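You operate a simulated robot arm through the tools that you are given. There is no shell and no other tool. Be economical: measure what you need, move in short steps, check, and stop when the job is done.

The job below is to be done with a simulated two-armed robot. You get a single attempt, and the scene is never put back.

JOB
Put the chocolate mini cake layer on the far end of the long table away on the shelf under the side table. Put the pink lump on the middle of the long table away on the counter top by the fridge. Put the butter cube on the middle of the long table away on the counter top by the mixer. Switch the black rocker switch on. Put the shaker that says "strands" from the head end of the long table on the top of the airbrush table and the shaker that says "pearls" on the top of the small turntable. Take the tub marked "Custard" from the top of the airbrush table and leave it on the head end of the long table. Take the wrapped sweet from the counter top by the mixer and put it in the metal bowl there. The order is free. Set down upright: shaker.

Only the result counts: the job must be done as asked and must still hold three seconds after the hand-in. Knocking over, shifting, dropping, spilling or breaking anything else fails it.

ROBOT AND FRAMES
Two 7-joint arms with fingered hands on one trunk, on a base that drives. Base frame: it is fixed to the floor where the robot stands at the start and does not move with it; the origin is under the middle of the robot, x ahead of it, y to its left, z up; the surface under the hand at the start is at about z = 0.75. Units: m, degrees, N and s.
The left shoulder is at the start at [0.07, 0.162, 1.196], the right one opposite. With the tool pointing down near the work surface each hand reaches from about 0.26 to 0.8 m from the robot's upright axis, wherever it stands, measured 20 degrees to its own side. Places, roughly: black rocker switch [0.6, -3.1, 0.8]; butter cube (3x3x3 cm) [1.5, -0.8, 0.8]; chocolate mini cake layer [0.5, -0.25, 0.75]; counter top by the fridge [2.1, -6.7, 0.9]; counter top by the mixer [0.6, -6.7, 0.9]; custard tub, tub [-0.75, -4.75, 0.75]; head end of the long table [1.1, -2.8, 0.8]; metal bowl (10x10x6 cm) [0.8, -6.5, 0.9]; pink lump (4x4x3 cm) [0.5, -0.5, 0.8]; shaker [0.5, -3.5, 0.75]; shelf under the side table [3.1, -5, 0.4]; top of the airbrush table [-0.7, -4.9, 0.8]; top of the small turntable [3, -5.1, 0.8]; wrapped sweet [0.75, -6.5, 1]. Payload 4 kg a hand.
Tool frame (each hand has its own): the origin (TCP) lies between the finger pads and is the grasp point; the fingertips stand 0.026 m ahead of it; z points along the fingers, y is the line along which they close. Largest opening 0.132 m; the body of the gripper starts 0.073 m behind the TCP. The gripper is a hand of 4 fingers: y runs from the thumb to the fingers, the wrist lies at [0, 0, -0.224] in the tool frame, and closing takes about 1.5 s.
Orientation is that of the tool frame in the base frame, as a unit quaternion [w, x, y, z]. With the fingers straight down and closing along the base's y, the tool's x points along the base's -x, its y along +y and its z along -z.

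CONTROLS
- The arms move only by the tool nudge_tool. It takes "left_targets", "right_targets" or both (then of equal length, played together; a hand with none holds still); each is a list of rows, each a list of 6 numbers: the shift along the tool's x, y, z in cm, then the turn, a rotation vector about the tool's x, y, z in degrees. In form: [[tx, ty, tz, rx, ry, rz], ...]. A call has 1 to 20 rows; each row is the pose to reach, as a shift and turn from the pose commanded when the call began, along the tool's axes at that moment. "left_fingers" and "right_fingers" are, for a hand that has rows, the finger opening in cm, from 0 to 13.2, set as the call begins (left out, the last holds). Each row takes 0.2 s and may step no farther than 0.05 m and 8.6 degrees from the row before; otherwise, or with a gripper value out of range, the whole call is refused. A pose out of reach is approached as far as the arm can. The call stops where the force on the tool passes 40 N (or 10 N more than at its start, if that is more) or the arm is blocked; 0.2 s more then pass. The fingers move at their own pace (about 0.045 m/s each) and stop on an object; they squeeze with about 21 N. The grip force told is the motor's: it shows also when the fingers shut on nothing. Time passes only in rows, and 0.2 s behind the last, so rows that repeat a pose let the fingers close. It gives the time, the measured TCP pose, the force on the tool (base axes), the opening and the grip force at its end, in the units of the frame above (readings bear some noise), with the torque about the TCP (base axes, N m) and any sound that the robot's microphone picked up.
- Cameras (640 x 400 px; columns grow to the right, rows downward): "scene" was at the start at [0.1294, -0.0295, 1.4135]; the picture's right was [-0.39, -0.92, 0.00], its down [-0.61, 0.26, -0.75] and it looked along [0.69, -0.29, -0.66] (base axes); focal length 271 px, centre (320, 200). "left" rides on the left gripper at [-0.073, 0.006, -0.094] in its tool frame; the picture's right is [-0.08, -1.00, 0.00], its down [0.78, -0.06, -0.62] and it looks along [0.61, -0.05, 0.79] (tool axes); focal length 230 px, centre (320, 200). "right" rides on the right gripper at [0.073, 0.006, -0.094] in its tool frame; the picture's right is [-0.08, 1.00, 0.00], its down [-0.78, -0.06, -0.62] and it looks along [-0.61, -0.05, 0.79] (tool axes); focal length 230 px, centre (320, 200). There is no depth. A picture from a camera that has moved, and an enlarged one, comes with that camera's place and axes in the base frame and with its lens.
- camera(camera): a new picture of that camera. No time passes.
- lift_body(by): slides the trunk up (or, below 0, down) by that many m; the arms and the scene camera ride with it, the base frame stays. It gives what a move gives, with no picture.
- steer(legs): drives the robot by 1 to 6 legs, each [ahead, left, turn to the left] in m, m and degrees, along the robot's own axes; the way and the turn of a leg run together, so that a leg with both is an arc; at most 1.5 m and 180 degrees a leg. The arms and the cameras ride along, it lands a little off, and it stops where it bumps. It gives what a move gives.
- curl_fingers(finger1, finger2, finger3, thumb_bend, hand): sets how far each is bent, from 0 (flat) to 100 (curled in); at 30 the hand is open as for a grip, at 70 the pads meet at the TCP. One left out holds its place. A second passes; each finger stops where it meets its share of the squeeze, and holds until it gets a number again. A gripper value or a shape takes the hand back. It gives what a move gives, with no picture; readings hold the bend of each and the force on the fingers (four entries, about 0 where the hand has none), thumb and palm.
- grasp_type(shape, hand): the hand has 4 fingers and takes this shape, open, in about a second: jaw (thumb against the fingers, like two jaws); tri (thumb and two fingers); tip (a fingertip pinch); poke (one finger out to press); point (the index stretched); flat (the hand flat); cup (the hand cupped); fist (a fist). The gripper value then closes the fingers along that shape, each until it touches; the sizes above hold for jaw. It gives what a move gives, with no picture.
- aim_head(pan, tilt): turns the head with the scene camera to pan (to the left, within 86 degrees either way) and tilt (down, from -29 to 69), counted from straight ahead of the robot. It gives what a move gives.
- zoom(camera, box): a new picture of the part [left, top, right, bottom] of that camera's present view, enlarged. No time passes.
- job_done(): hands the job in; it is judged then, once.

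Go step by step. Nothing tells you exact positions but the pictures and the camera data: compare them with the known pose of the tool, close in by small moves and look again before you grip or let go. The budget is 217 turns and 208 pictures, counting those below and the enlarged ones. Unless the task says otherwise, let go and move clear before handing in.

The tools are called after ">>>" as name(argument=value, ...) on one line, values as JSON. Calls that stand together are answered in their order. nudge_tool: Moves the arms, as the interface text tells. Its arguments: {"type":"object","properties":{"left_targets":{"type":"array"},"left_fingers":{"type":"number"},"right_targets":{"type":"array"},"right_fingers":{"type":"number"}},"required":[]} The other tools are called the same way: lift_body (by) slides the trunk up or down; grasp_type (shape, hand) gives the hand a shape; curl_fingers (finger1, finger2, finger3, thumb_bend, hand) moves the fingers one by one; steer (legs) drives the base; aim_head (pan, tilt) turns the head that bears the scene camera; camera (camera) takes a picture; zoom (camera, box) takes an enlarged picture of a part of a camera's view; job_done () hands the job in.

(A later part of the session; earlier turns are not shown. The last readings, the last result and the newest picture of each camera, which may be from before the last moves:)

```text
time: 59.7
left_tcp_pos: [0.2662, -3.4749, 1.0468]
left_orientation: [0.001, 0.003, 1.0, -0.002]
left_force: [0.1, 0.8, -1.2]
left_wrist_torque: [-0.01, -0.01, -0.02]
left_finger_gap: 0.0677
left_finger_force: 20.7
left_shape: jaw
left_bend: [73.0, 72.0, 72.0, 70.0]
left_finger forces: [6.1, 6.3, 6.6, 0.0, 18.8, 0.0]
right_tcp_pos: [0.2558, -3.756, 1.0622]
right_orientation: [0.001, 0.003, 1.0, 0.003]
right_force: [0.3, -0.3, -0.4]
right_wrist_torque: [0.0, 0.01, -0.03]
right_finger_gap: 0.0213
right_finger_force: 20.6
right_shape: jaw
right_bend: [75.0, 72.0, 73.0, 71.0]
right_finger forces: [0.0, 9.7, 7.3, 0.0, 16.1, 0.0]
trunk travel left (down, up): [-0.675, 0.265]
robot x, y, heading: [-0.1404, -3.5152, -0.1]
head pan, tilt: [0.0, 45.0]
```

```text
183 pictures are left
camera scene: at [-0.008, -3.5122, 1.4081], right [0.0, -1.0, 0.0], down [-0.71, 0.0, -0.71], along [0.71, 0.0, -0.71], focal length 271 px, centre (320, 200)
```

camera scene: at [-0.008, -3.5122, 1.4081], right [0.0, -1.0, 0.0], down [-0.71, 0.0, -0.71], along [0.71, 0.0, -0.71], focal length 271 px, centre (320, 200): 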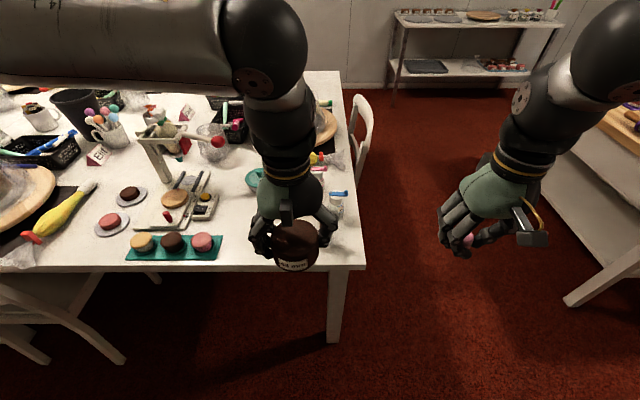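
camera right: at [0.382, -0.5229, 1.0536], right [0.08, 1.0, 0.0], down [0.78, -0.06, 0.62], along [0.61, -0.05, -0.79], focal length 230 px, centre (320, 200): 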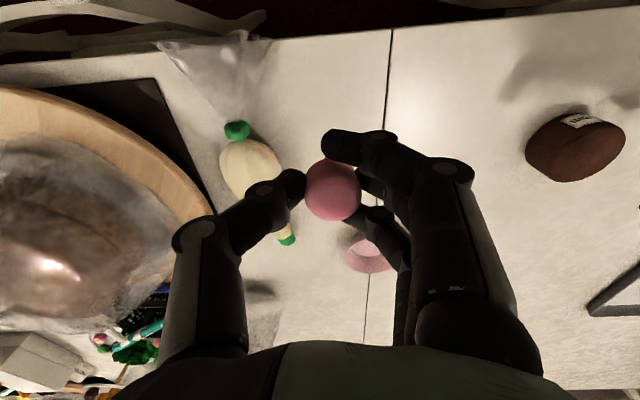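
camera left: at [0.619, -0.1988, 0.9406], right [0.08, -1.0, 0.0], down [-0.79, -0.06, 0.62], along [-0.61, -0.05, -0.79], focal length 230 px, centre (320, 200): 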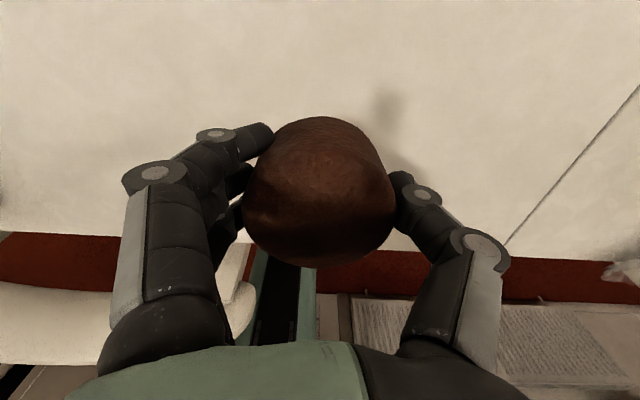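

The teal tray's end is at y≈-3.23 and the nibs shaker at y≈-3.53, so I set the cake down at (0.46,-3.38). I move over it and lower to just above the table.

>>> nudge_tool(left_targets=[[-3.5, 2, 0, 0, 0, 0], [-7.5, 4, 0, 0, 0, 0], [-11.5, 6, 0, 0, 0, 0], [-15.5, 8, 0, 0, 0, 0], [-19.2, 9.5, 0, 0, 0, 0], [-19.2, 9.5, 5, 0, 0, 0], [-19.2, 9.5, 10, 0, 0, 0]])

>>> camera(camera="scene")

>>> camera(camera="left")

```text
time: 61.3
left_tcp_pos: [0.4594, -3.3802, 0.948]
left_orientation: [0.001, 0.002, 1.0, -0.001]
left_force: [-0.9, -0.9, -1.0]
left_wrist_torque: [0.0, -0.01, 0.01]
left_finger_gap: 0.0673
left_finger_force: 21.3
left_shape: jaw
left_bend: [73.0, 72.0, 72.0, 70.0]
left_finger forces: [6.3, 6.3, 6.7, 0.0, 18.8, 0.0]
right_tcp_pos: [0.2549, -3.7546, 1.0617]
right_orientation: [0.001, 0.002, 1.0, 0.002]
right_force: [0.1, 0.4, -0.6]
right_wrist_torque: [-0.02, 0.04, 0.02]
right_finger_gap: 0.021
right_finger_force: 21.0
right_shape: jaw
right_bend: [75.0, 72.0, 73.0, 71.0]
right_finger forces: [0.1, 9.8, 7.3, 0.0, 15.9, 0.0]
trunk travel left (down, up): [-0.675, 0.265]
robot x, y, heading: [-0.1412, -3.5178, -0.4]
head pan, tilt: [0.0, 45.0]
```

```text
182 pictures are left
camera scene: at [-0.0061, -3.5114, 1.408], right [0.0, -1.0, 0.0], down [-0.71, 0.0, -0.71], along [0.71, 0.0, -0.71], focal length 271 px, centre (320, 200)
```

scene: 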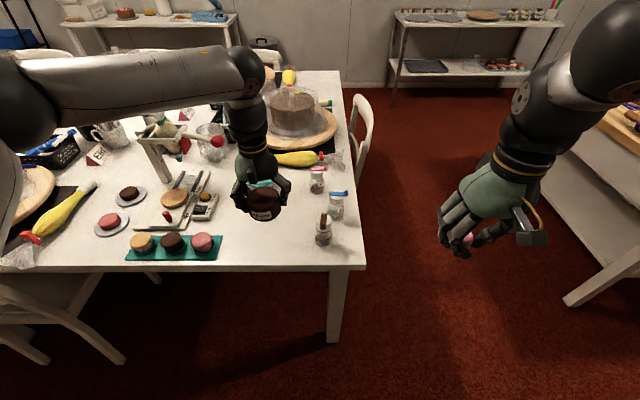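

```text
181 pictures are left
camera left: at [0.5336, -3.3743, 1.0409], right [0.07, -1.0, 0.0], down [-0.79, -0.06, 0.62], along [-0.61, -0.05, -0.79], focal length 230 px, centre (320, 200)
```

left: 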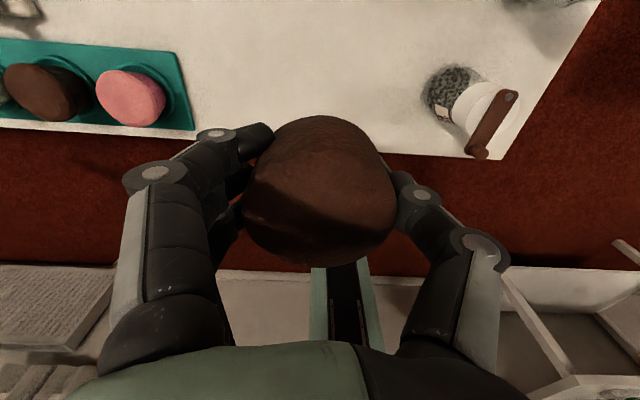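

The spot is free (edge at x≈0.39). I go 2.5 cm further in and lower the cake to the table.

>>> nudge_tool(left_targets=[[-2.5, 0, 4, 0, 0, 0], [-2.5, 0, 8, 0, 0, 0], [-2.5, 0, 12, 0, 0, 0], [-2.5, 0, 15, 0, 0, 0], [-2.5, 0, 15.8, 0, 0, 0], [-2.5, 0, 16, 0, 0, 0]])

>>> camera(camera="left")

```text
time: 62.7
left_tcp_pos: [0.4845, -3.3814, 0.7874]
left_orientation: [0.0, 0.003, 1.0, -0.002]
left_force: [-0.7, 0.1, 1.8]
left_wrist_torque: [0.08, -0.02, -0.02]
left_finger_gap: 0.0674
left_finger_force: 20.7
left_shape: jaw
left_bend: [73.0, 72.0, 72.0, 70.0]
left_finger forces: [6.5, 6.3, 6.9, 0.0, 19.1, 0.0]
right_tcp_pos: [0.2547, -3.7556, 1.0612]
right_orientation: [0.002, 0.003, 1.0, 0.003]
right_force: [-0.1, 0.3, -0.1]
right_wrist_torque: [0.0, -0.02, -0.01]
right_finger_gap: 0.0214
right_finger_force: 20.6
right_shape: jaw
right_bend: [75.0, 72.0, 73.0, 71.0]
right_finger forces: [0.0, 9.8, 7.4, 0.1, 15.8, 0.1]
trunk travel left (down, up): [-0.675, 0.265]
robot x, y, heading: [-0.1383, -3.5131, -0.3]
head pan, tilt: [0.0, 45.0]
```

```text
180 pictures are left
camera left: at [0.5568, -3.3762, 0.8808], right [0.07, -1.0, 0.0], down [-0.79, -0.06, 0.62], along [-0.61, -0.05, -0.79], focal length 230 px, centre (320, 200)
```

left: 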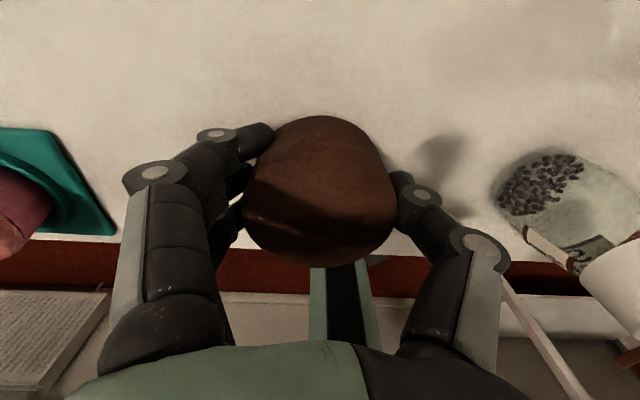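

The cake rests on the table. I open modestly, rise 2 cm while tilting the hand 40° (wrist toward me) and look.

>>> nudge_tool(left_targets=[[0, 0, 0, 0, 0, 0], [0, 0, 0, 0, 0, 0], [0, 0, 0, 0, 0, 0], [0, 0, 0, 0, 0, 0], [0, 0, 0, 0, 0, 0], [0, 0, -1, 0, 0, 0], [0, 0, -1.6, 0, -8, 0], [0, 0, -2.2, 0, -16, 0], [0, 0, -2.2, 0, -24, 0], [0, 0, -2.2, 0, -32, 0], [0, 0, -2.2, 0, -40, 0]], left_fingers=10.5)

>>> camera(camera="left")

>>> zoom(camera="scene", box=[180, 100, 380, 280])

```text
time: 65.1
left_tcp_pos: [0.4844, -3.3809, 0.8095]
left_orientation: [0.344, 0.001, 0.939, -0.002]
left_force: [-0.1, -0.3, -0.1]
left_wrist_torque: [0.0, 0.02, -0.03]
left_finger_gap: 0.1048
left_finger_force: 0.0
left_shape: jaw
left_bend: [60.0, 60.0, 60.0, 56.0]
left_finger forces: [0.0, 0.0, 0.0, 0.0, 0.2, 0.1]
right_tcp_pos: [0.2546, -3.756, 1.0624]
right_orientation: [0.002, 0.004, 1.0, 0.002]
right_force: [0.1, -0.6, -0.1]
right_wrist_torque: [-0.02, 0.04, 0.0]
right_finger_gap: 0.0211
right_finger_force: 21.3
right_shape: jaw
right_bend: [75.0, 72.0, 73.0, 71.0]
right_finger forces: [0.0, 9.7, 7.3, 0.0, 15.9, 0.1]
trunk travel left (down, up): [-0.675, 0.265]
robot x, y, heading: [-0.1381, -3.5146, -0.1]
head pan, tilt: [0.0, 45.0]
```

```text
179 pictures are left
camera left: at [0.4792, -3.3752, 0.9277], right [0.06, -1.0, 0.05], down [-1.0, -0.06, -0.04], along [0.04, -0.05, -1.0], focal length 230 px, centre (320, 200)
```

left: 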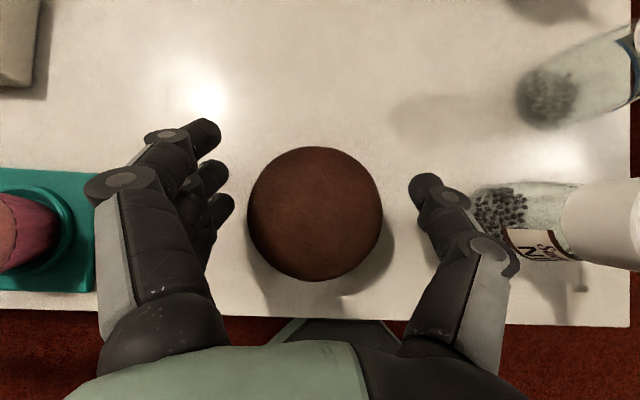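

```text
2.22 times, centred on (280, 190) of scene
camera zoom: at [-0.0081, -3.5117, 1.4082], right [0.0, -1.0, 0.0], down [-0.71, 0.0, -0.71], along [0.71, 0.0, -0.71], focal length 603 px, centre (409, 222)
```

zoom: 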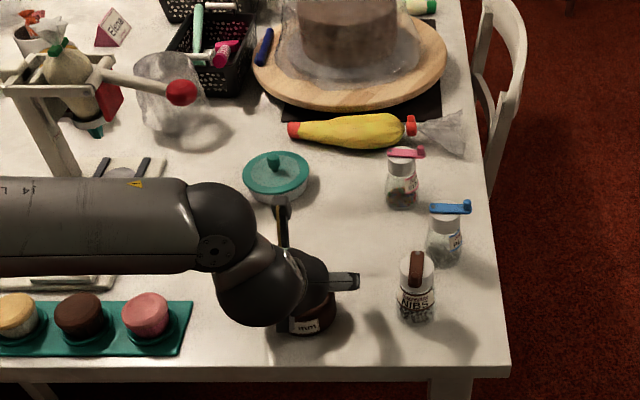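

The cake sits centred between the tilted fingers. I lower 5 mm, grip it, and lift.

>>> nudge_tool(left_targets=[[0.5, 0, 0.0, 0, 0, 0], [0.5, 0, 0.0, 0, 0, 0], [0.5, 0, 0, 0, 0, 0], [0.5, 0, 0, 0, 0, 0], [0.5, 0, 0, 0, 0, 0], [0.5, 0, 0, 0, 0, 0], [0.5, 0, 0, 0, 0, 0], [0.5, 0, 0, 0, 0, 0], [-1.4, 0, -2.3, 0, 0, 0], [-3.9, 0, -5, 0, 0, 0], [-6.4, 0, -8, 0, 0, 0], [-8.5, 0, -11.4, 0, 0, 0], [-10.5, 0, -14.5, 0, 0, 0], [-12, 0, -18, 0, 0, 0]], left_fingers=5)

>>> camera(camera="left")

>>> camera(camera="scene")

```text
time: 68.1
left_tcp_pos: [0.4574, -3.3818, 1.027]
left_orientation: [0.344, 0.001, 0.939, -0.001]
left_force: [-0.2, 0.1, -0.9]
left_wrist_torque: [-0.05, -0.03, 0.04]
left_finger_gap: 0.0548
left_finger_force: 21.4
left_shape: jaw
left_bend: [72.0, 72.0, 72.0, 71.0]
left_finger forces: [0.0, 7.4, 9.8, 0.1, 17.2, 0.0]
right_tcp_pos: [0.2533, -3.7566, 1.0633]
right_orientation: [0.003, 0.004, 1.0, 0.002]
right_force: [0.0, 0.0, -0.7]
right_wrist_torque: [0.01, 0.01, -0.03]
right_finger_gap: 0.0207
right_finger_force: 21.3
right_shape: jaw
right_bend: [75.0, 72.0, 73.0, 71.0]
right_finger forces: [0.0, 9.8, 7.2, 0.0, 15.9, 0.0]
trunk travel left (down, up): [-0.675, 0.265]
robot x, y, heading: [-0.1429, -3.5146, -0.4]
head pan, tilt: [0.0, 45.0]
```

```text
177 pictures are left
camera left: at [0.4537, -3.3749, 1.1441], right [0.06, -1.0, 0.05], down [-1.0, -0.06, -0.03], along [0.04, -0.05, -1.0], focal length 230 px, centre (320, 200)
```

left: 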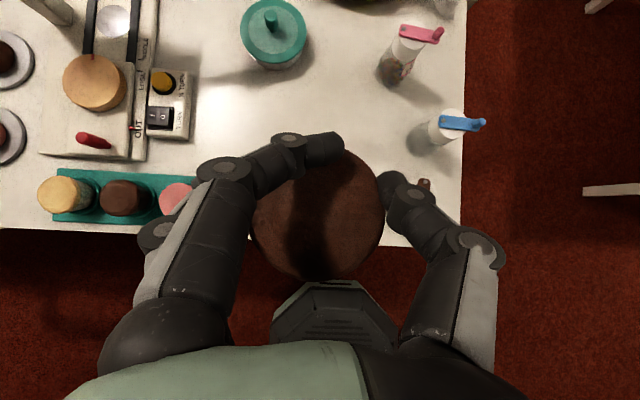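

```text
176 pictures are left
camera scene: at [-0.0097, -3.513, 1.4082], right [0.0, -1.0, 0.0], down [-0.71, 0.0, -0.71], along [0.71, 0.0, -0.71], focal length 271 px, centre (320, 200)
```

scene: 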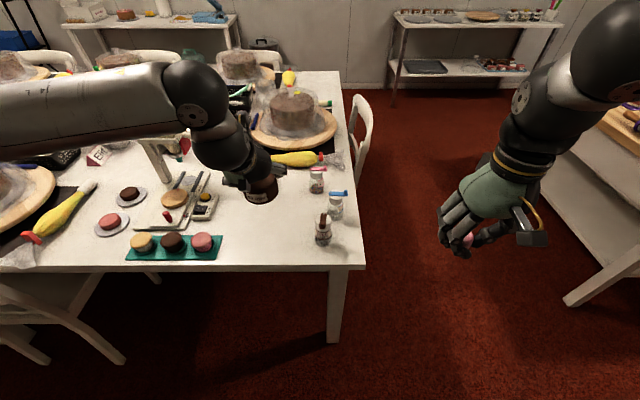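

The cake is held firmly. I tuck the left hand, sidestep into the corridor (y≈-4.3) and drive toward the side table.

>>> nudge_tool(left_targets=[[3.8, 0, -3.2, 0, 0, 0], [7.6, 0, -6.4, 0, 0, 0], [11.5, 0, -9.6, 0, 0, 0]])

>>> steer(legs=[[0, -0.78, 0], [1.5, 0, 0], [0.75, 0, 0]])

>>> aim_head(pan=-25, tilt=40)

>>> camera(camera="scene")

```text
refused: row 3 steps farther than a row can; nothing moved
```

```text
time: 82.9
left_tcp_pos: [2.7001, -4.0495, 1.0258]
left_orientation: [0.343, -0.019, 0.939, 0.004]
left_force: [-0.1, 0.0, -1.4]
left_wrist_torque: [-0.02, 0.03, -0.04]
left_finger_gap: 0.0549
left_finger_force: 21.1
left_shape: jaw
left_bend: [72.0, 72.0, 72.0, 71.0]
left_finger forces: [0.1, 7.4, 9.9, 0.0, 17.2, 0.0]
right_tcp_pos: [2.5114, -4.4324, 1.0623]
right_orientation: [0.002, -0.019, 1.0, 0.002]
right_force: [-0.3, 0.5, 0.0]
right_wrist_torque: [-0.01, 0.0, 0.03]
right_finger_gap: 0.0209
right_finger_force: 20.6
right_shape: jaw
right_bend: [75.0, 72.0, 73.0, 71.0]
right_finger forces: [0.0, 10.0, 7.3, 0.0, 15.9, 0.1]
trunk travel left (down, up): [-0.675, 0.265]
robot x, y, heading: [2.1089, -4.2055, 2.6]
head pan, tilt: [0.0, 45.0]
```

```text
time: 83.8
left_tcp_pos: [2.6997, -4.0495, 1.0247]
left_orientation: [0.342, -0.018, 0.939, 0.004]
left_force: [-0.2, 0.1, 0.0]
left_wrist_torque: [0.0, 0.01, -0.02]
left_finger_gap: 0.0549
left_finger_force: 21.1
left_shape: jaw
left_bend: [72.0, 72.0, 72.0, 71.0]
left_finger forces: [0.2, 7.5, 9.8, 0.1, 17.2, 0.1]
right_tcp_pos: [2.5112, -4.4337, 1.0619]
right_orientation: [0.002, -0.019, 1.0, 0.002]
right_force: [-1.2, 0.3, -0.6]
right_wrist_torque: [0.01, -0.02, -0.03]
right_finger_gap: 0.0207
right_finger_force: 20.8
right_shape: jaw
right_bend: [75.0, 72.0, 73.0, 71.0]
right_finger forces: [0.0, 10.0, 7.4, 0.0, 16.0, 0.0]
trunk travel left (down, up): [-0.675, 0.265]
robot x, y, heading: [2.1077, -4.2079, 2.4]
head pan, tilt: [-25.0, 40.0]
```

```text
175 pictures are left
camera scene: at [2.2361, -4.2367, 1.4154], right [-0.39, -0.92, 0.0], down [-0.59, 0.25, -0.77], along [0.71, -0.3, -0.64], focal length 271 px, centre (320, 200)
```

scene: 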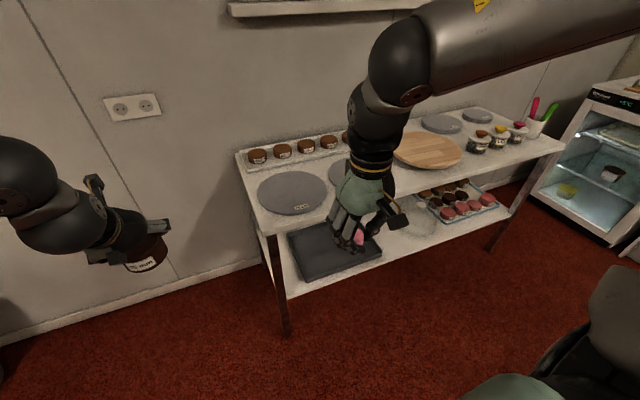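

The side table's front edge is at x≈2.855. I advance to x≈2.3 and sidestep right to look at the shelf's free area.

>>> steer(legs=[[0, 0, -2.4], [0.18, 0, 0], [0, -0.5, 0]])

>>> aim_head(pan=0, tilt=48)

>>> camera(camera="scene")

```text
time: 88.3
left_tcp_pos: [2.8844, -4.5798, 1.0244]
left_orientation: [0.343, -0.003, 0.939, -0.001]
left_force: [-0.4, 0.2, -0.7]
left_wrist_torque: [0.02, 0.03, 0.03]
left_finger_gap: 0.0547
left_finger_force: 20.8
left_shape: jaw
left_bend: [72.0, 72.0, 72.0, 71.0]
left_finger forces: [0.1, 7.4, 9.8, 0.0, 17.1, 0.1]
right_tcp_pos: [2.683, -4.9563, 1.0631]
right_orientation: [0.001, -0.001, 1.0, 0.002]
right_force: [0.1, 0.1, -0.6]
right_wrist_torque: [-0.03, -0.01, -0.01]
right_finger_gap: 0.021
right_finger_force: 21.0
right_shape: jaw
right_bend: [75.0, 72.0, 73.0, 71.0]
right_finger forces: [0.0, 9.9, 7.3, 0.1, 15.9, 0.0]
trunk travel left (down, up): [-0.675, 0.265]
robot x, y, heading: [2.2874, -4.7184, 0.3]
head pan, tilt: [-25.0, 40.0]
```

```text
time: 89.2
left_tcp_pos: [2.885, -4.5806, 1.0241]
left_orientation: [0.343, -0.002, 0.939, -0.002]
left_force: [0.1, 0.3, -1.5]
left_wrist_torque: [-0.02, 0.0, -0.01]
left_finger_gap: 0.0548
left_finger_force: 21.6
left_shape: jaw
left_bend: [72.0, 72.0, 72.0, 71.0]
left_finger forces: [0.0, 7.4, 9.8, 0.0, 17.2, 0.1]
right_tcp_pos: [2.6824, -4.9566, 1.0621]
right_orientation: [0.002, -0.001, 1.0, 0.001]
right_force: [-0.5, -0.6, 0.2]
right_wrist_torque: [0.01, 0.03, 0.0]
right_finger_gap: 0.0209
right_finger_force: 21.3
right_shape: jaw
right_bend: [75.0, 72.0, 73.0, 71.0]
right_finger forces: [0.0, 10.0, 7.3, 0.0, 15.9, 0.0]
trunk travel left (down, up): [-0.675, 0.265]
robot x, y, heading: [2.2848, -4.7165, -0.1]
head pan, tilt: [0.0, 48.0]
```

```text
174 pictures are left
camera scene: at [2.4154, -4.7157, 1.4039], right [0.0, -1.0, 0.0], down [-0.74, 0.0, -0.67], along [0.67, 0.0, -0.74], focal length 271 px, centre (320, 200)
```

scene: 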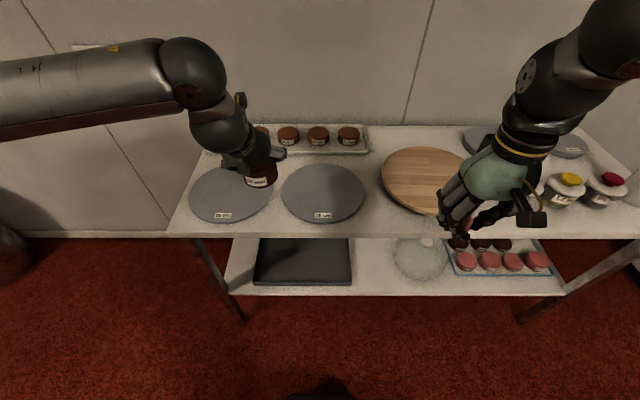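

The shelf gap between the dark tray (y≈-4.84) and the glass dome (y≈-5.01) suits the cake. I retract the left hand, sidestep right 0.33 m and check disc labels.

>>> nudge_tool(left_targets=[[3.07, 0, -2.57, 0, 0, 0], [6.14, 0, -5.14, 0, 0, 0], [9.2, 0, -7.7, 0, 0, 0], [12.26, 0, -10.3, 0, 0, 0]])

>>> steer(legs=[[0, -0.33, 0]])

>>> camera(camera="scene")

>>> zoom(camera="scene", box=[160, 120, 480, 300])

```text
time: 90.2
left_tcp_pos: [2.7476, -4.5936, 1.0237]
left_orientation: [0.341, -0.002, 0.94, 0.0]
left_force: [0.3, -0.8, -0.6]
left_wrist_torque: [-0.01, 0.0, 0.0]
left_finger_gap: 0.0546
left_finger_force: 20.9
left_shape: jaw
left_bend: [72.0, 72.0, 72.0, 71.0]
left_finger forces: [0.0, 7.4, 9.6, 0.0, 17.2, 0.0]
left hand out of reach, approached as far as the arm can: row 4
right_tcp_pos: [2.6817, -4.9582, 1.0626]
right_orientation: [0.002, -0.001, 1.0, 0.004]
right_force: [-0.2, 0.0, 0.1]
right_wrist_torque: [0.05, -0.02, -0.02]
right_finger_gap: 0.0212
right_finger_force: 20.6
right_shape: jaw
right_bend: [75.0, 72.0, 73.0, 71.0]
right_finger forces: [0.0, 9.9, 7.4, 0.0, 15.9, 0.1]
trunk travel left (down, up): [-0.675, 0.265]
robot x, y, heading: [2.2816, -4.7206, 0.3]
head pan, tilt: [0.0, 48.0]
```

```text
time: 92.3
left_tcp_pos: [2.7511, -4.9205, 1.0235]
left_orientation: [0.342, -0.002, 0.94, -0.001]
left_force: [0.0, 0.2, -1.1]
left_wrist_torque: [0.01, -0.04, -0.05]
left_finger_gap: 0.0548
left_finger_force: 21.5
left_shape: jaw
left_bend: [72.0, 72.0, 72.0, 71.0]
left_finger forces: [0.0, 7.3, 9.6, 0.1, 17.1, 0.1]
right_tcp_pos: [2.6831, -5.2844, 1.0628]
right_orientation: [0.002, 0.0, 1.0, 0.002]
right_force: [0.1, -0.3, -0.3]
right_wrist_torque: [0.01, -0.01, 0.0]
right_finger_gap: 0.0209
right_finger_force: 20.9
right_shape: jaw
right_bend: [75.0, 72.0, 73.0, 71.0]
right_finger forces: [0.0, 10.0, 7.4, 0.1, 16.0, 0.0]
trunk travel left (down, up): [-0.675, 0.265]
robot x, y, heading: [2.2819, -5.0448, 0.1]
head pan, tilt: [0.0, 48.0]
```

```text
173 pictures are left
camera scene: at [2.4162, -5.0421, 1.4039], right [0.0, -1.0, 0.0], down [-0.74, 0.0, -0.67], along [0.67, 0.0, -0.74], focal length 271 px, centre (320, 200)
```

scene: 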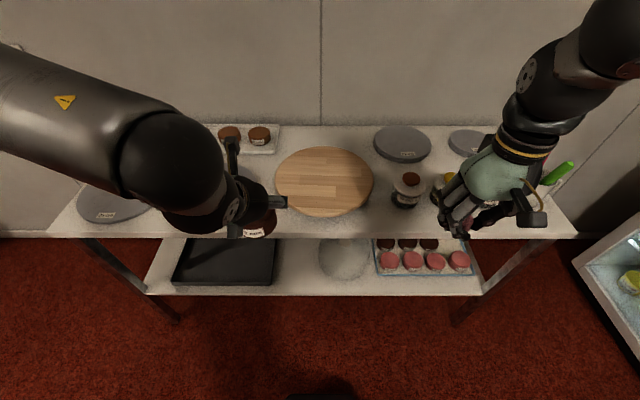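

```text
2.00 times, centred on (320, 210) of scene
camera zoom: at [2.4162, -5.0421, 1.4039], right [0.0, -1.0, 0.0], down [-0.74, 0.0, -0.67], along [0.67, 0.0, -0.74], focal length 543 px, centre (320, 180)
```

zoom: 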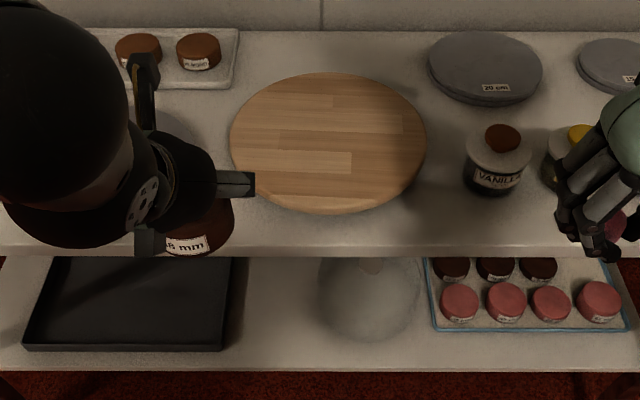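

The wooden disc is the small turntable. The shelf gap centre is y≈-4.945; I lower the trunk by 0.45 m with the hands in front of the table and look.

>>> lift_body(by=-0.45)

>>> aim_head(pan=10, tilt=40)

>>> camera(camera="scene")

>>> camera(camera="left")

```text
refused: -0.45 is not a number from -0.4 to 0.4
```

```text
time: 93.0
left_tcp_pos: [2.7493, -4.9213, 1.0237]
left_orientation: [0.341, -0.002, 0.94, 0.0]
left_force: [-0.4, 0.9, 0.1]
left_wrist_torque: [0.02, -0.01, 0.01]
left_finger_gap: 0.0546
left_finger_force: 20.9
left_shape: jaw
left_bend: [72.0, 72.0, 72.0, 71.0]
left_finger forces: [0.0, 7.3, 9.5, 0.0, 17.1, 0.0]
right_tcp_pos: [2.6828, -5.2858, 1.0637]
right_orientation: [0.002, 0.0, 1.0, 0.003]
right_force: [1.5, -0.3, -0.6]
right_wrist_torque: [0.0, -0.03, -0.02]
right_finger_gap: 0.0209
right_finger_force: 20.6
right_shape: jaw
right_bend: [75.0, 72.0, 73.0, 71.0]
right_finger forces: [0.0, 10.0, 7.4, 0.0, 16.0, 0.1]
trunk travel left (down, up): [-0.675, 0.265]
robot x, y, heading: [2.287, -5.051, 0.1]
head pan, tilt: [10.0, 40.0]
```

```text
171 pictures are left
camera scene: at [2.4211, -5.0288, 1.4153], right [0.18, -0.98, 0.0], down [-0.63, -0.11, -0.77], along [0.75, 0.13, -0.64], focal length 271 px, centre (320, 200)
```

scene: 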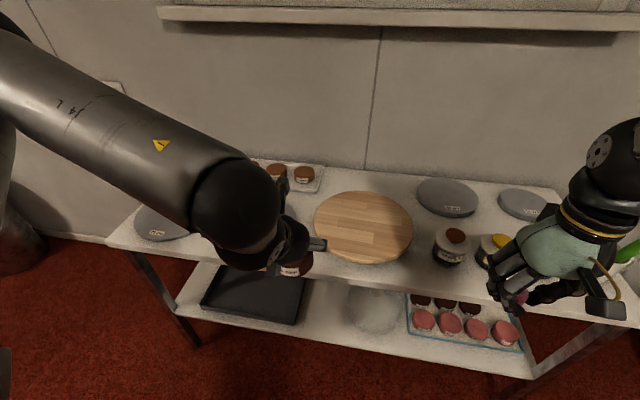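

```text
170 pictures are left
camera left: at [2.7463, -4.9147, 1.1418], right [0.06, -1.0, 0.05], down [-1.0, -0.06, -0.03], along [0.03, -0.05, -1.0], focal length 230 px, centre (320, 200)
```

left: 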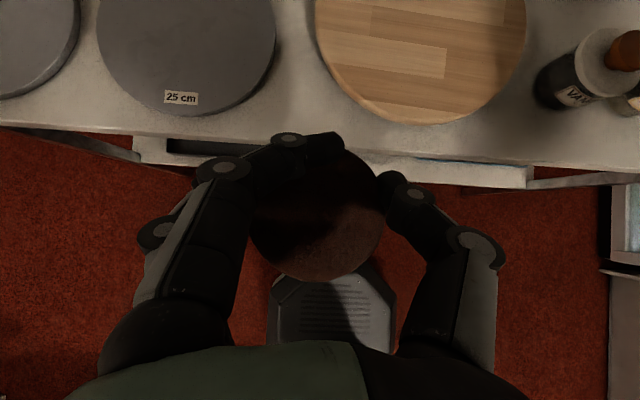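

>>> lift_body(by=-0.4)

>>> camera(camera="scene")

>>> camera(camera="left")

```text
time: 96.9
left_tcp_pos: [2.7501, -4.9214, 0.6238]
left_orientation: [0.342, -0.003, 0.94, 0.0]
left_force: [-0.4, -0.1, -0.9]
left_wrist_torque: [-0.01, 0.01, -0.01]
left_finger_gap: 0.0547
left_finger_force: 21.7
left_shape: jaw
left_bend: [72.0, 72.0, 72.0, 71.0]
left_finger forces: [0.0, 7.4, 9.7, 0.1, 16.9, 0.1]
right_tcp_pos: [2.6833, -5.2849, 0.6624]
right_orientation: [0.002, 0.0, 1.0, 0.002]
right_force: [0.0, -0.4, -1.2]
right_wrist_torque: [-0.01, 0.02, -0.01]
right_finger_gap: 0.021
right_finger_force: 20.9
right_shape: jaw
right_bend: [75.0, 72.0, 73.0, 71.0]
right_finger forces: [0.0, 9.9, 7.3, 0.1, 16.0, 0.0]
trunk travel left (down, up): [-0.275, 0.665]
robot x, y, heading: [2.2828, -5.0492, 0.4]
head pan, tilt: [10.0, 40.0]
```

```text
169 pictures are left
camera scene: at [2.421, -5.028, 1.0154], right [0.18, -0.98, 0.0], down [-0.63, -0.11, -0.77], along [0.75, 0.13, -0.64], focal length 271 px, centre (320, 200)
```

scene: 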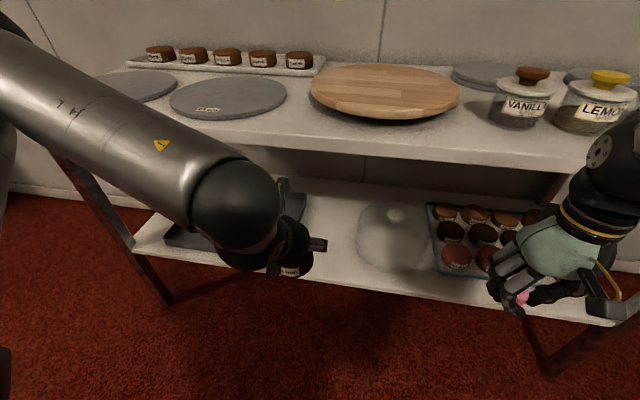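

```text
168 pictures are left
camera left: at [2.7461, -4.9142, 0.7418], right [0.06, -1.0, 0.05], down [-1.0, -0.06, -0.03], along [0.03, -0.05, -1.0], focal length 230 px, centre (320, 200)
```

left: 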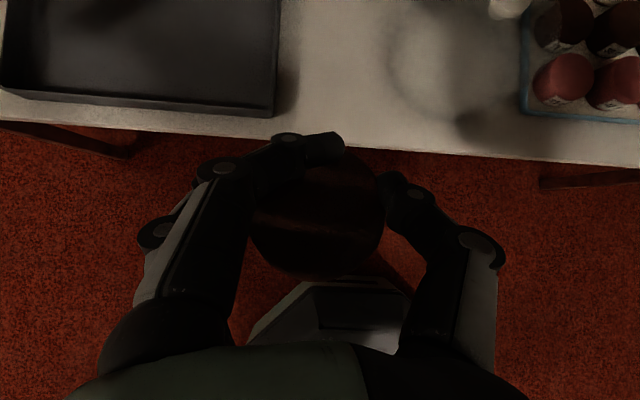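

I lower to z≈0.46 in front of the shelf, then move in over the gap at (2.945,-4.94).

>>> nudge_tool(left_targets=[[2.6, -0.5, 3.15, 0, 0, 0], [5.2, -1, 6.3, 0, 0, 0], [7.9, -1.5, 9.4, 0, 0, 0], [10.5, -1.9, 12.6, 0, 0, 0], [7.5, -1.9, 15.1, 0, 0, 0], [4.5, -1.9, 17.6, 0, 0, 0], [1.5, -1.9, 20.1, 0, 0, 0], [-1.5, -1.9, 22.6, 0, 0, 0], [-4.4, -1.9, 25.1, 0, 0, 0]])

>>> camera(camera="left")

>>> camera(camera="scene")

```text
time: 98.9
left_tcp_pos: [2.9445, -4.9395, 0.4581]
left_orientation: [0.341, -0.002, 0.94, 0.001]
left_force: [-0.1, 1.6, -0.5]
left_wrist_torque: [0.0, 0.01, 0.01]
left_finger_gap: 0.0544
left_finger_force: 21.2
left_shape: jaw
left_bend: [72.0, 72.0, 72.0, 71.0]
left_finger forces: [0.1, 7.1, 9.7, 0.0, 16.7, 0.0]
right_tcp_pos: [2.6825, -5.285, 0.6632]
right_orientation: [0.001, 0.0, 1.0, 0.001]
right_force: [0.8, -0.5, 0.2]
right_wrist_torque: [0.02, 0.02, 0.01]
right_finger_gap: 0.021
right_finger_force: 21.0
right_shape: jaw
right_bend: [75.0, 72.0, 73.0, 71.0]
right_finger forces: [0.0, 9.9, 7.4, 0.0, 15.9, 0.0]
trunk travel left (down, up): [-0.275, 0.665]
robot x, y, heading: [2.2885, -5.0439, 0.1]
head pan, tilt: [10.0, 40.0]
```

```text
167 pictures are left
camera left: at [2.9401, -4.9331, 0.5768], right [0.06, -1.0, 0.05], down [-1.0, -0.06, -0.03], along [0.03, -0.05, -1.0], focal length 230 px, centre (320, 200)
```

left: 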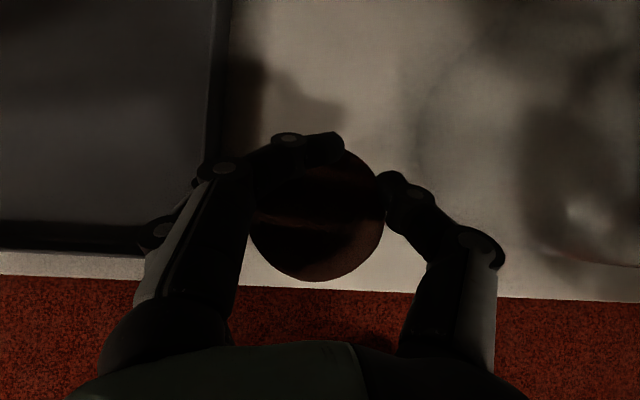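

```text
166 pictures are left
camera scene: at [2.4213, -5.0281, 1.0153], right [0.18, -0.98, 0.0], down [-0.63, -0.11, -0.77], along [0.75, 0.13, -0.64], focal length 271 px, centre (320, 200)
```

scene: 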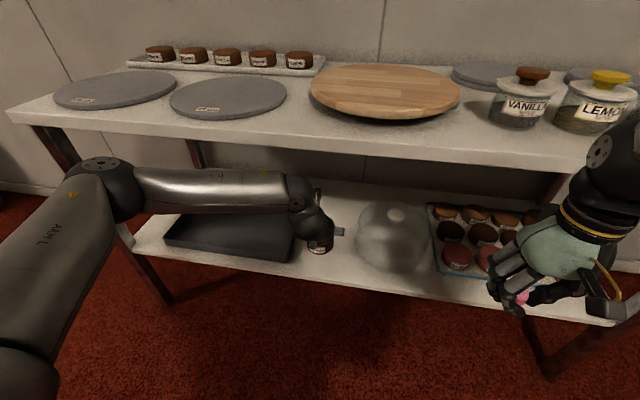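

I shift 1.5 cm right (between tray and dome) and lower toward the shelf.

>>> nudge_tool(left_targets=[[0, -1.5, 0, 0, 0, 0], [1.3, -1.5, 1.5, 0, 0, 0], [2.6, -1.5, 3.1, 0, 0, 0], [3.5, -1.5, 4.2, 0, 0, 0], [3.5, -1.5, 4.2, 0, 0, 0]])

>>> zoom(camera="scene", box=[230, 170, 430, 295])

```text
time: 100.1
left_tcp_pos: [2.9445, -4.9539, 0.4067]
left_orientation: [0.342, -0.003, 0.94, 0.0]
left_force: [-0.7, 0.8, 4.1]
left_wrist_torque: [0.21, 0.07, 0.0]
left_finger_gap: 0.0541
left_finger_force: 20.7
left_shape: jaw
left_bend: [72.0, 72.0, 72.0, 71.0]
left_finger forces: [0.0, 7.9, 9.9, 0.0, 17.0, 0.1]
right_tcp_pos: [2.6825, -5.2842, 0.6629]
right_orientation: [0.002, 0.001, 1.0, 0.002]
right_force: [-1.1, 0.5, -1.0]
right_wrist_torque: [-0.02, -0.04, -0.04]
right_finger_gap: 0.0211
right_finger_force: 21.2
right_shape: jaw
right_bend: [75.0, 72.0, 73.0, 71.0]
right_finger forces: [0.0, 10.0, 7.4, 0.1, 15.9, 0.0]
trunk travel left (down, up): [-0.275, 0.665]
robot x, y, heading: [2.2843, -5.0489, -0.1]
head pan, tilt: [10.0, 40.0]
```

```text
3.20 times, centred on (330, 232) of scene
camera zoom: at [2.4207, -5.0281, 1.0155], right [0.18, -0.98, 0.0], down [-0.63, -0.11, -0.77], along [0.75, 0.13, -0.64], focal length 869 px, centre (288, 96)
```

zoom: 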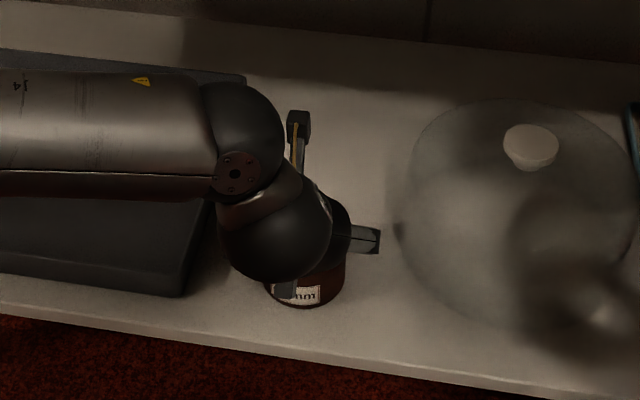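

The cake is in contact with the shelf (4 N). I open a little and look.

>>> nudge_tool(left_targets=[[0, 0, 0, 0, 0, 0], [0, 0, 0, 0, 0, 0], [0, 0, 0, 0, 0, 0], [0, 0, 0, 0, 0, 0], [0, 0, 0, 0, 0, 0], [0, 0, 0, 0, 0, 0]], left_fingers=9.8)

>>> camera(camera="left")

```text
time: 101.5
left_tcp_pos: [2.9444, -4.9547, 0.4052]
left_orientation: [0.342, -0.001, 0.94, -0.001]
left_force: [-0.1, 0.4, 0.1]
left_wrist_torque: [-0.01, -0.02, -0.02]
left_finger_gap: 0.0979
left_finger_force: 0.2
left_shape: jaw
left_bend: [65.0, 65.0, 65.0, 61.0]
left_finger forces: [0.0, 0.1, 0.0, 0.0, 0.0, 0.0]
right_tcp_pos: [2.6817, -5.2846, 0.6615]
right_orientation: [0.001, 0.0, 1.0, 0.002]
right_force: [-0.1, 0.0, 0.4]
right_wrist_torque: [0.01, 0.0, -0.01]
right_finger_gap: 0.0211
right_finger_force: 20.6
right_shape: jaw
right_bend: [75.0, 72.0, 73.0, 71.0]
right_finger forces: [0.1, 10.1, 7.4, 0.0, 15.8, 0.0]
trunk travel left (down, up): [-0.275, 0.665]
robot x, y, heading: [2.2871, -5.0439, 0.3]
head pan, tilt: [10.0, 40.0]
```

```text
164 pictures are left
camera left: at [2.9408, -4.9476, 0.5234], right [0.06, -1.0, 0.05], down [-1.0, -0.06, -0.03], along [0.03, -0.05, -1.0], focal length 230 px, centre (320, 200)
```

left: 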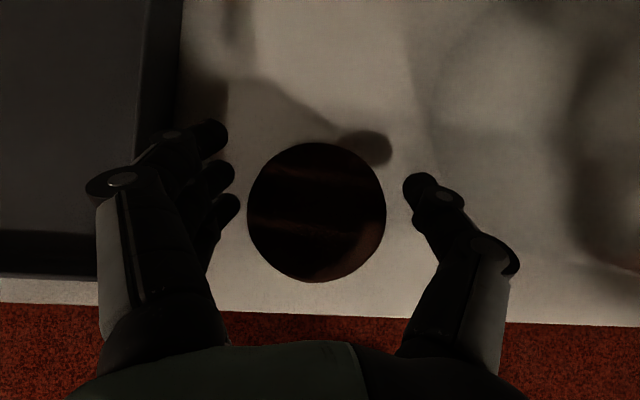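

The cake is released and flat. I retreat back and up out of the shelf.

>>> nudge_tool(left_targets=[[0, 0, -3.5, 0, 0, 0], [0, 0, -7, 0, 0, 0], [3.06, 0, -9.6, 0, 0, 0], [6.1, 0, -12.1, 0, 0, 0], [9.2, 0, -14.7, 0, 0, 0], [11, 0, -16.2, 0, 0, 0]])

>>> camera(camera="scene")

```text
time: 102.9
left_tcp_pos: [2.7561, -4.9547, 0.4598]
left_orientation: [0.341, -0.001, 0.94, -0.001]
left_force: [0.1, 0.2, -1.0]
left_wrist_torque: [0.0, 0.02, 0.02]
left_finger_gap: 0.0975
left_finger_force: 0.1
left_shape: jaw
left_bend: [64.0, 64.0, 65.0, 61.0]
left_finger forces: [0.0, 0.0, 0.1, 0.0, 0.1, 0.0]
right_tcp_pos: [2.6819, -5.2849, 0.6624]
right_orientation: [0.001, 0.0, 1.0, 0.003]
right_force: [0.1, -0.7, 0.1]
right_wrist_torque: [0.01, -0.02, 0.01]
right_finger_gap: 0.0209
right_finger_force: 21.1
right_shape: jaw
right_bend: [75.0, 72.0, 73.0, 71.0]
right_finger forces: [0.1, 10.0, 7.4, 0.0, 16.0, 0.0]
trunk travel left (down, up): [-0.275, 0.665]
robot x, y, heading: [2.2869, -5.0441, 0.2]
head pan, tilt: [10.0, 40.0]
```

```text
163 pictures are left
camera scene: at [2.4208, -5.0284, 1.0154], right [0.18, -0.98, 0.0], down [-0.63, -0.11, -0.77], along [0.75, 0.14, -0.64], focal length 271 px, centre (320, 200)
```

scene: 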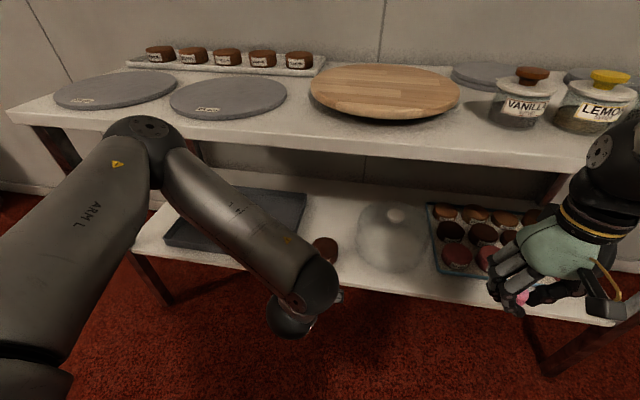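

The cake layer stands on the shelf. I raise the trunk again and look toward the fridge counter.

>>> lift_body(by=0.4)

>>> aim_head(pan=-75, tilt=25)

>>> camera(camera="scene")

```text
time: 106.7
left_tcp_pos: [2.7563, -4.9551, 0.8582]
left_orientation: [0.341, -0.002, 0.94, -0.001]
left_force: [-0.8, -0.3, -1.2]
left_wrist_torque: [0.02, 0.01, 0.01]
left_finger_gap: 0.0978
left_finger_force: 0.2
left_shape: jaw
left_bend: [64.0, 64.0, 65.0, 61.0]
left_finger forces: [0.0, 0.0, 0.0, 0.1, 0.0, 0.1]
right_tcp_pos: [2.6816, -5.2849, 1.063]
right_orientation: [0.002, 0.0, 1.0, 0.001]
right_force: [0.4, -0.2, 0.4]
right_wrist_torque: [-0.01, -0.02, -0.03]
right_finger_gap: 0.0211
right_finger_force: 20.3
right_shape: jaw
right_bend: [75.0, 72.0, 73.0, 71.0]
right_finger forces: [0.0, 10.0, 7.4, 0.0, 15.9, 0.0]
trunk travel left (down, up): [-0.675, 0.265]
robot x, y, heading: [2.289, -5.0456, 0.2]
head pan, tilt: [10.0, 40.0]
```

```text
time: 108.3
left_tcp_pos: [2.7569, -4.9551, 0.8591]
left_orientation: [0.341, -0.002, 0.94, 0.0]
left_force: [0.0, 0.2, -0.2]
left_wrist_torque: [0.03, 0.01, -0.02]
left_finger_gap: 0.0974
left_finger_force: 0.1
left_shape: jaw
left_bend: [64.0, 64.0, 65.0, 61.0]
left_finger forces: [0.0, 0.0, 0.0, 0.1, 0.0, 0.0]
right_tcp_pos: [2.6834, -5.2841, 1.0628]
right_orientation: [0.002, 0.0, 1.0, 0.001]
right_force: [-0.3, 0.3, -0.7]
right_wrist_torque: [-0.01, -0.02, 0.0]
right_finger_gap: 0.0209
right_finger_force: 20.8
right_shape: jaw
right_bend: [75.0, 72.0, 73.0, 71.0]
right_finger forces: [0.0, 9.9, 7.4, 0.0, 15.9, 0.0]
trunk travel left (down, up): [-0.675, 0.265]
robot x, y, heading: [2.287, -5.0485, -0.0]
head pan, tilt: [-75.0, 25.0]
```

```text
162 pictures are left
camera scene: at [2.3615, -5.132, 1.4387], right [-0.97, -0.26, 0.0], down [-0.11, 0.41, -0.91], along [0.24, -0.87, -0.42], focal length 271 px, centre (320, 200)
```

scene: 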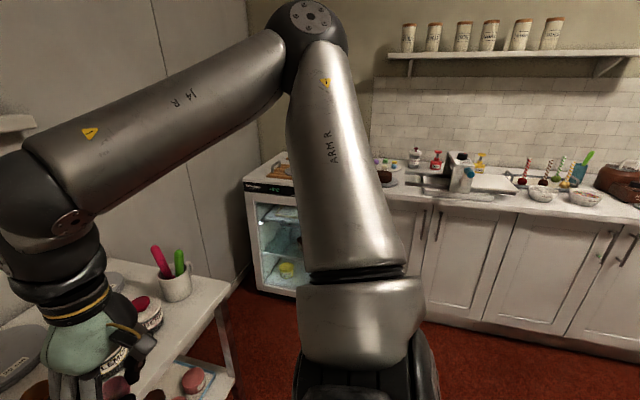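

Counter edge is near y≈-6.4. I raise and straighten the left hand, turn right to face the counter and approach.

>>> nudge_tool(left_targets=[[-2.2, 0, -2.6, 0, 8, 0], [-4.4, 0, -5.2, 0, 16, 0], [-6.6, 0, -7.8, 0, 24, 0], [-8.8, 0, -10.4, 0, 32, 0], [-10.9, 0, -13, 0, 40, 0]])

>>> steer(legs=[[0, 0, -90], [0.7, 0, 0]])

>>> aim_head(pan=0, tilt=35)

>>> camera(camera="scene")

```text
time: 109.5
left_tcp_pos: [2.7547, -4.9563, 1.0283]
left_orientation: [-0.001, 0.0, 1.0, -0.001]
left_force: [0.1, 0.1, -0.6]
left_wrist_torque: [-0.01, 0.04, 0.03]
left_finger_gap: 0.0975
left_finger_force: 0.1
left_shape: jaw
left_bend: [64.0, 64.0, 65.0, 61.0]
left_finger forces: [0.1, 0.1, 0.0, 0.0, 0.0, 0.0]
right_tcp_pos: [2.6817, -5.2846, 1.0628]
right_orientation: [0.002, 0.0, 1.0, 0.002]
right_force: [-0.1, 0.3, 0.7]
right_wrist_torque: [0.01, -0.02, 0.01]
right_finger_gap: 0.0211
right_finger_force: 20.4
right_shape: jaw
right_bend: [75.0, 72.0, 73.0, 71.0]
right_finger forces: [0.0, 10.0, 7.5, 0.0, 15.9, 0.0]
trunk travel left (down, up): [-0.675, 0.265]
robot x, y, heading: [2.2846, -5.0482, 0.2]
head pan, tilt: [-75.0, 25.0]
```

```text
time: 117.0
left_tcp_pos: [2.4198, -6.1967, 1.0279]
left_orientation: [-0.001, 0.693, 0.721, -0.001]
left_force: [-0.9, 0.1, 1.0]
left_wrist_torque: [-0.01, 0.0, 0.0]
left_finger_gap: 0.0977
left_finger_force: 0.0
left_shape: jaw
left_bend: [64.0, 64.0, 65.0, 61.0]
left_finger forces: [0.1, 0.1, 0.0, 0.1, 0.0, 0.1]
right_tcp_pos: [2.0863, -6.1369, 1.0637]
right_orientation: [0.002, 0.695, 0.719, 0.0]
right_force: [0.2, 0.0, -0.9]
right_wrist_torque: [-0.02, -0.01, 0.02]
right_finger_gap: 0.0208
right_finger_force: 21.0
right_shape: jaw
right_bend: [75.0, 72.0, 73.0, 71.0]
right_finger forces: [0.0, 9.8, 7.6, 0.1, 15.8, 0.1]
trunk travel left (down, up): [-0.675, 0.265]
robot x, y, heading: [2.3094, -5.7325, -87.6]
head pan, tilt: [-75.0, 25.0]
```

```text
time: 118.5
left_tcp_pos: [2.42, -6.197, 1.0289]
left_orientation: [-0.001, 0.693, 0.721, 0.0]
left_force: [0.6, -0.1, -0.3]
left_wrist_torque: [0.01, 0.02, 0.01]
left_finger_gap: 0.0976
left_finger_force: 0.1
left_shape: jaw
left_bend: [64.0, 64.0, 65.0, 61.0]
left_finger forces: [0.1, 0.0, 0.0, 0.1, 0.0, 0.1]
right_tcp_pos: [2.0859, -6.1368, 1.0627]
right_orientation: [0.002, 0.694, 0.72, 0.001]
right_force: [0.5, -0.3, -0.4]
right_wrist_torque: [0.01, -0.02, 0.02]
right_finger_gap: 0.0209
right_finger_force: 21.1
right_shape: jaw
right_bend: [75.0, 72.0, 73.0, 71.0]
right_finger forces: [0.0, 9.7, 7.6, 0.0, 15.9, 0.0]
trunk travel left (down, up): [-0.675, 0.265]
robot x, y, heading: [2.3104, -5.7297, -87.7]
head pan, tilt: [0.0, 35.0]
```

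```text
161 pictures are left
camera scene: at [2.3178, -5.8669, 1.423], right [-1.0, -0.04, 0.0], down [-0.02, 0.57, -0.82], along [0.03, -0.82, -0.57], focal length 271 px, centre (320, 200)
```

scene: 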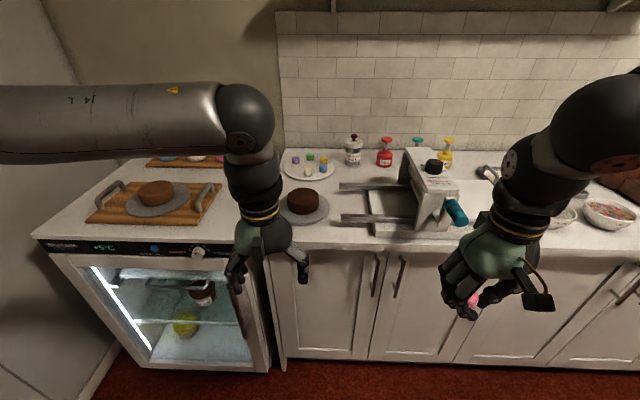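

I look through the right hand camera for free counter space near x≈2.

>>> camera(camera="right")

>>> aim_head(pan=-35, tilt=30)

>>> camera(camera="scene")

```text
160 pictures are left
camera right: at [2.0898, -6.0635, 1.1563], right [1.0, -0.04, 0.0], down [-0.04, -0.78, 0.62], along [-0.02, -0.62, -0.79], focal length 230 px, centre (320, 200)
```

right: 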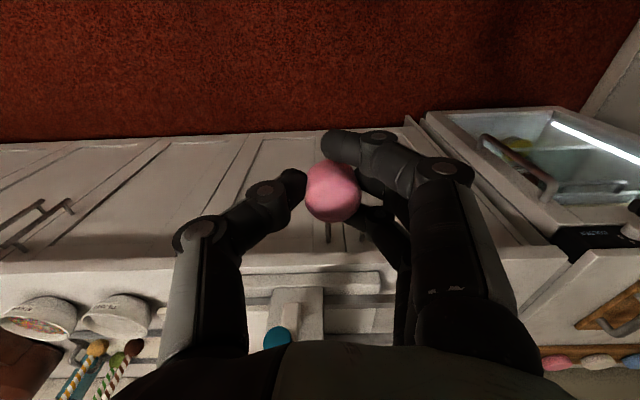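

```text
time: 119.5
left_tcp_pos: [2.4197, -6.1971, 1.0289]
left_orientation: [-0.001, 0.694, 0.72, 0.0]
left_force: [-0.2, 0.5, 0.6]
left_wrist_torque: [0.0, 0.01, 0.0]
left_finger_gap: 0.0978
left_finger_force: 0.1
left_shape: jaw
left_bend: [64.0, 64.0, 65.0, 61.0]
left_finger forces: [0.0, 0.0, 0.0, 0.0, 0.0, 0.0]
right_tcp_pos: [2.0865, -6.1371, 1.0624]
right_orientation: [0.002, 0.694, 0.72, 0.0]
right_force: [-0.9, 0.2, -0.1]
right_wrist_torque: [-0.03, -0.04, -0.01]
right_finger_gap: 0.0208
right_finger_force: 20.8
right_shape: jaw
right_bend: [75.0, 72.0, 73.0, 71.0]
right_finger forces: [0.1, 9.7, 7.6, 0.0, 15.7, 0.0]
trunk travel left (down, up): [-0.675, 0.265]
robot x, y, heading: [2.3108, -5.7336, -87.9]
head pan, tilt: [-35.0, 30.0]
```

```text
159 pictures are left
camera scene: at [2.2656, -5.855, 1.4307], right [-0.84, 0.54, 0.0], down [0.27, 0.42, -0.87], along [-0.47, -0.73, -0.5], focal length 271 px, centre (320, 200)
```

scene: 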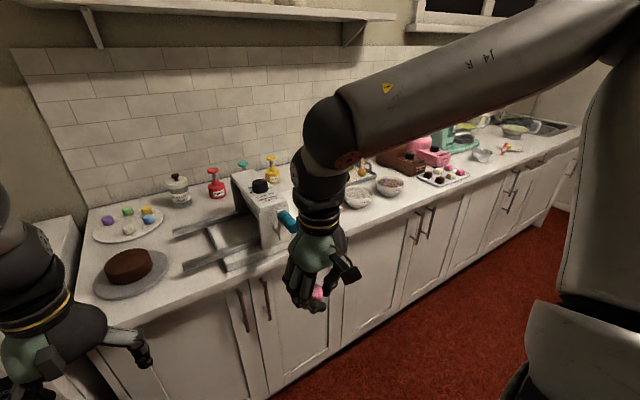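

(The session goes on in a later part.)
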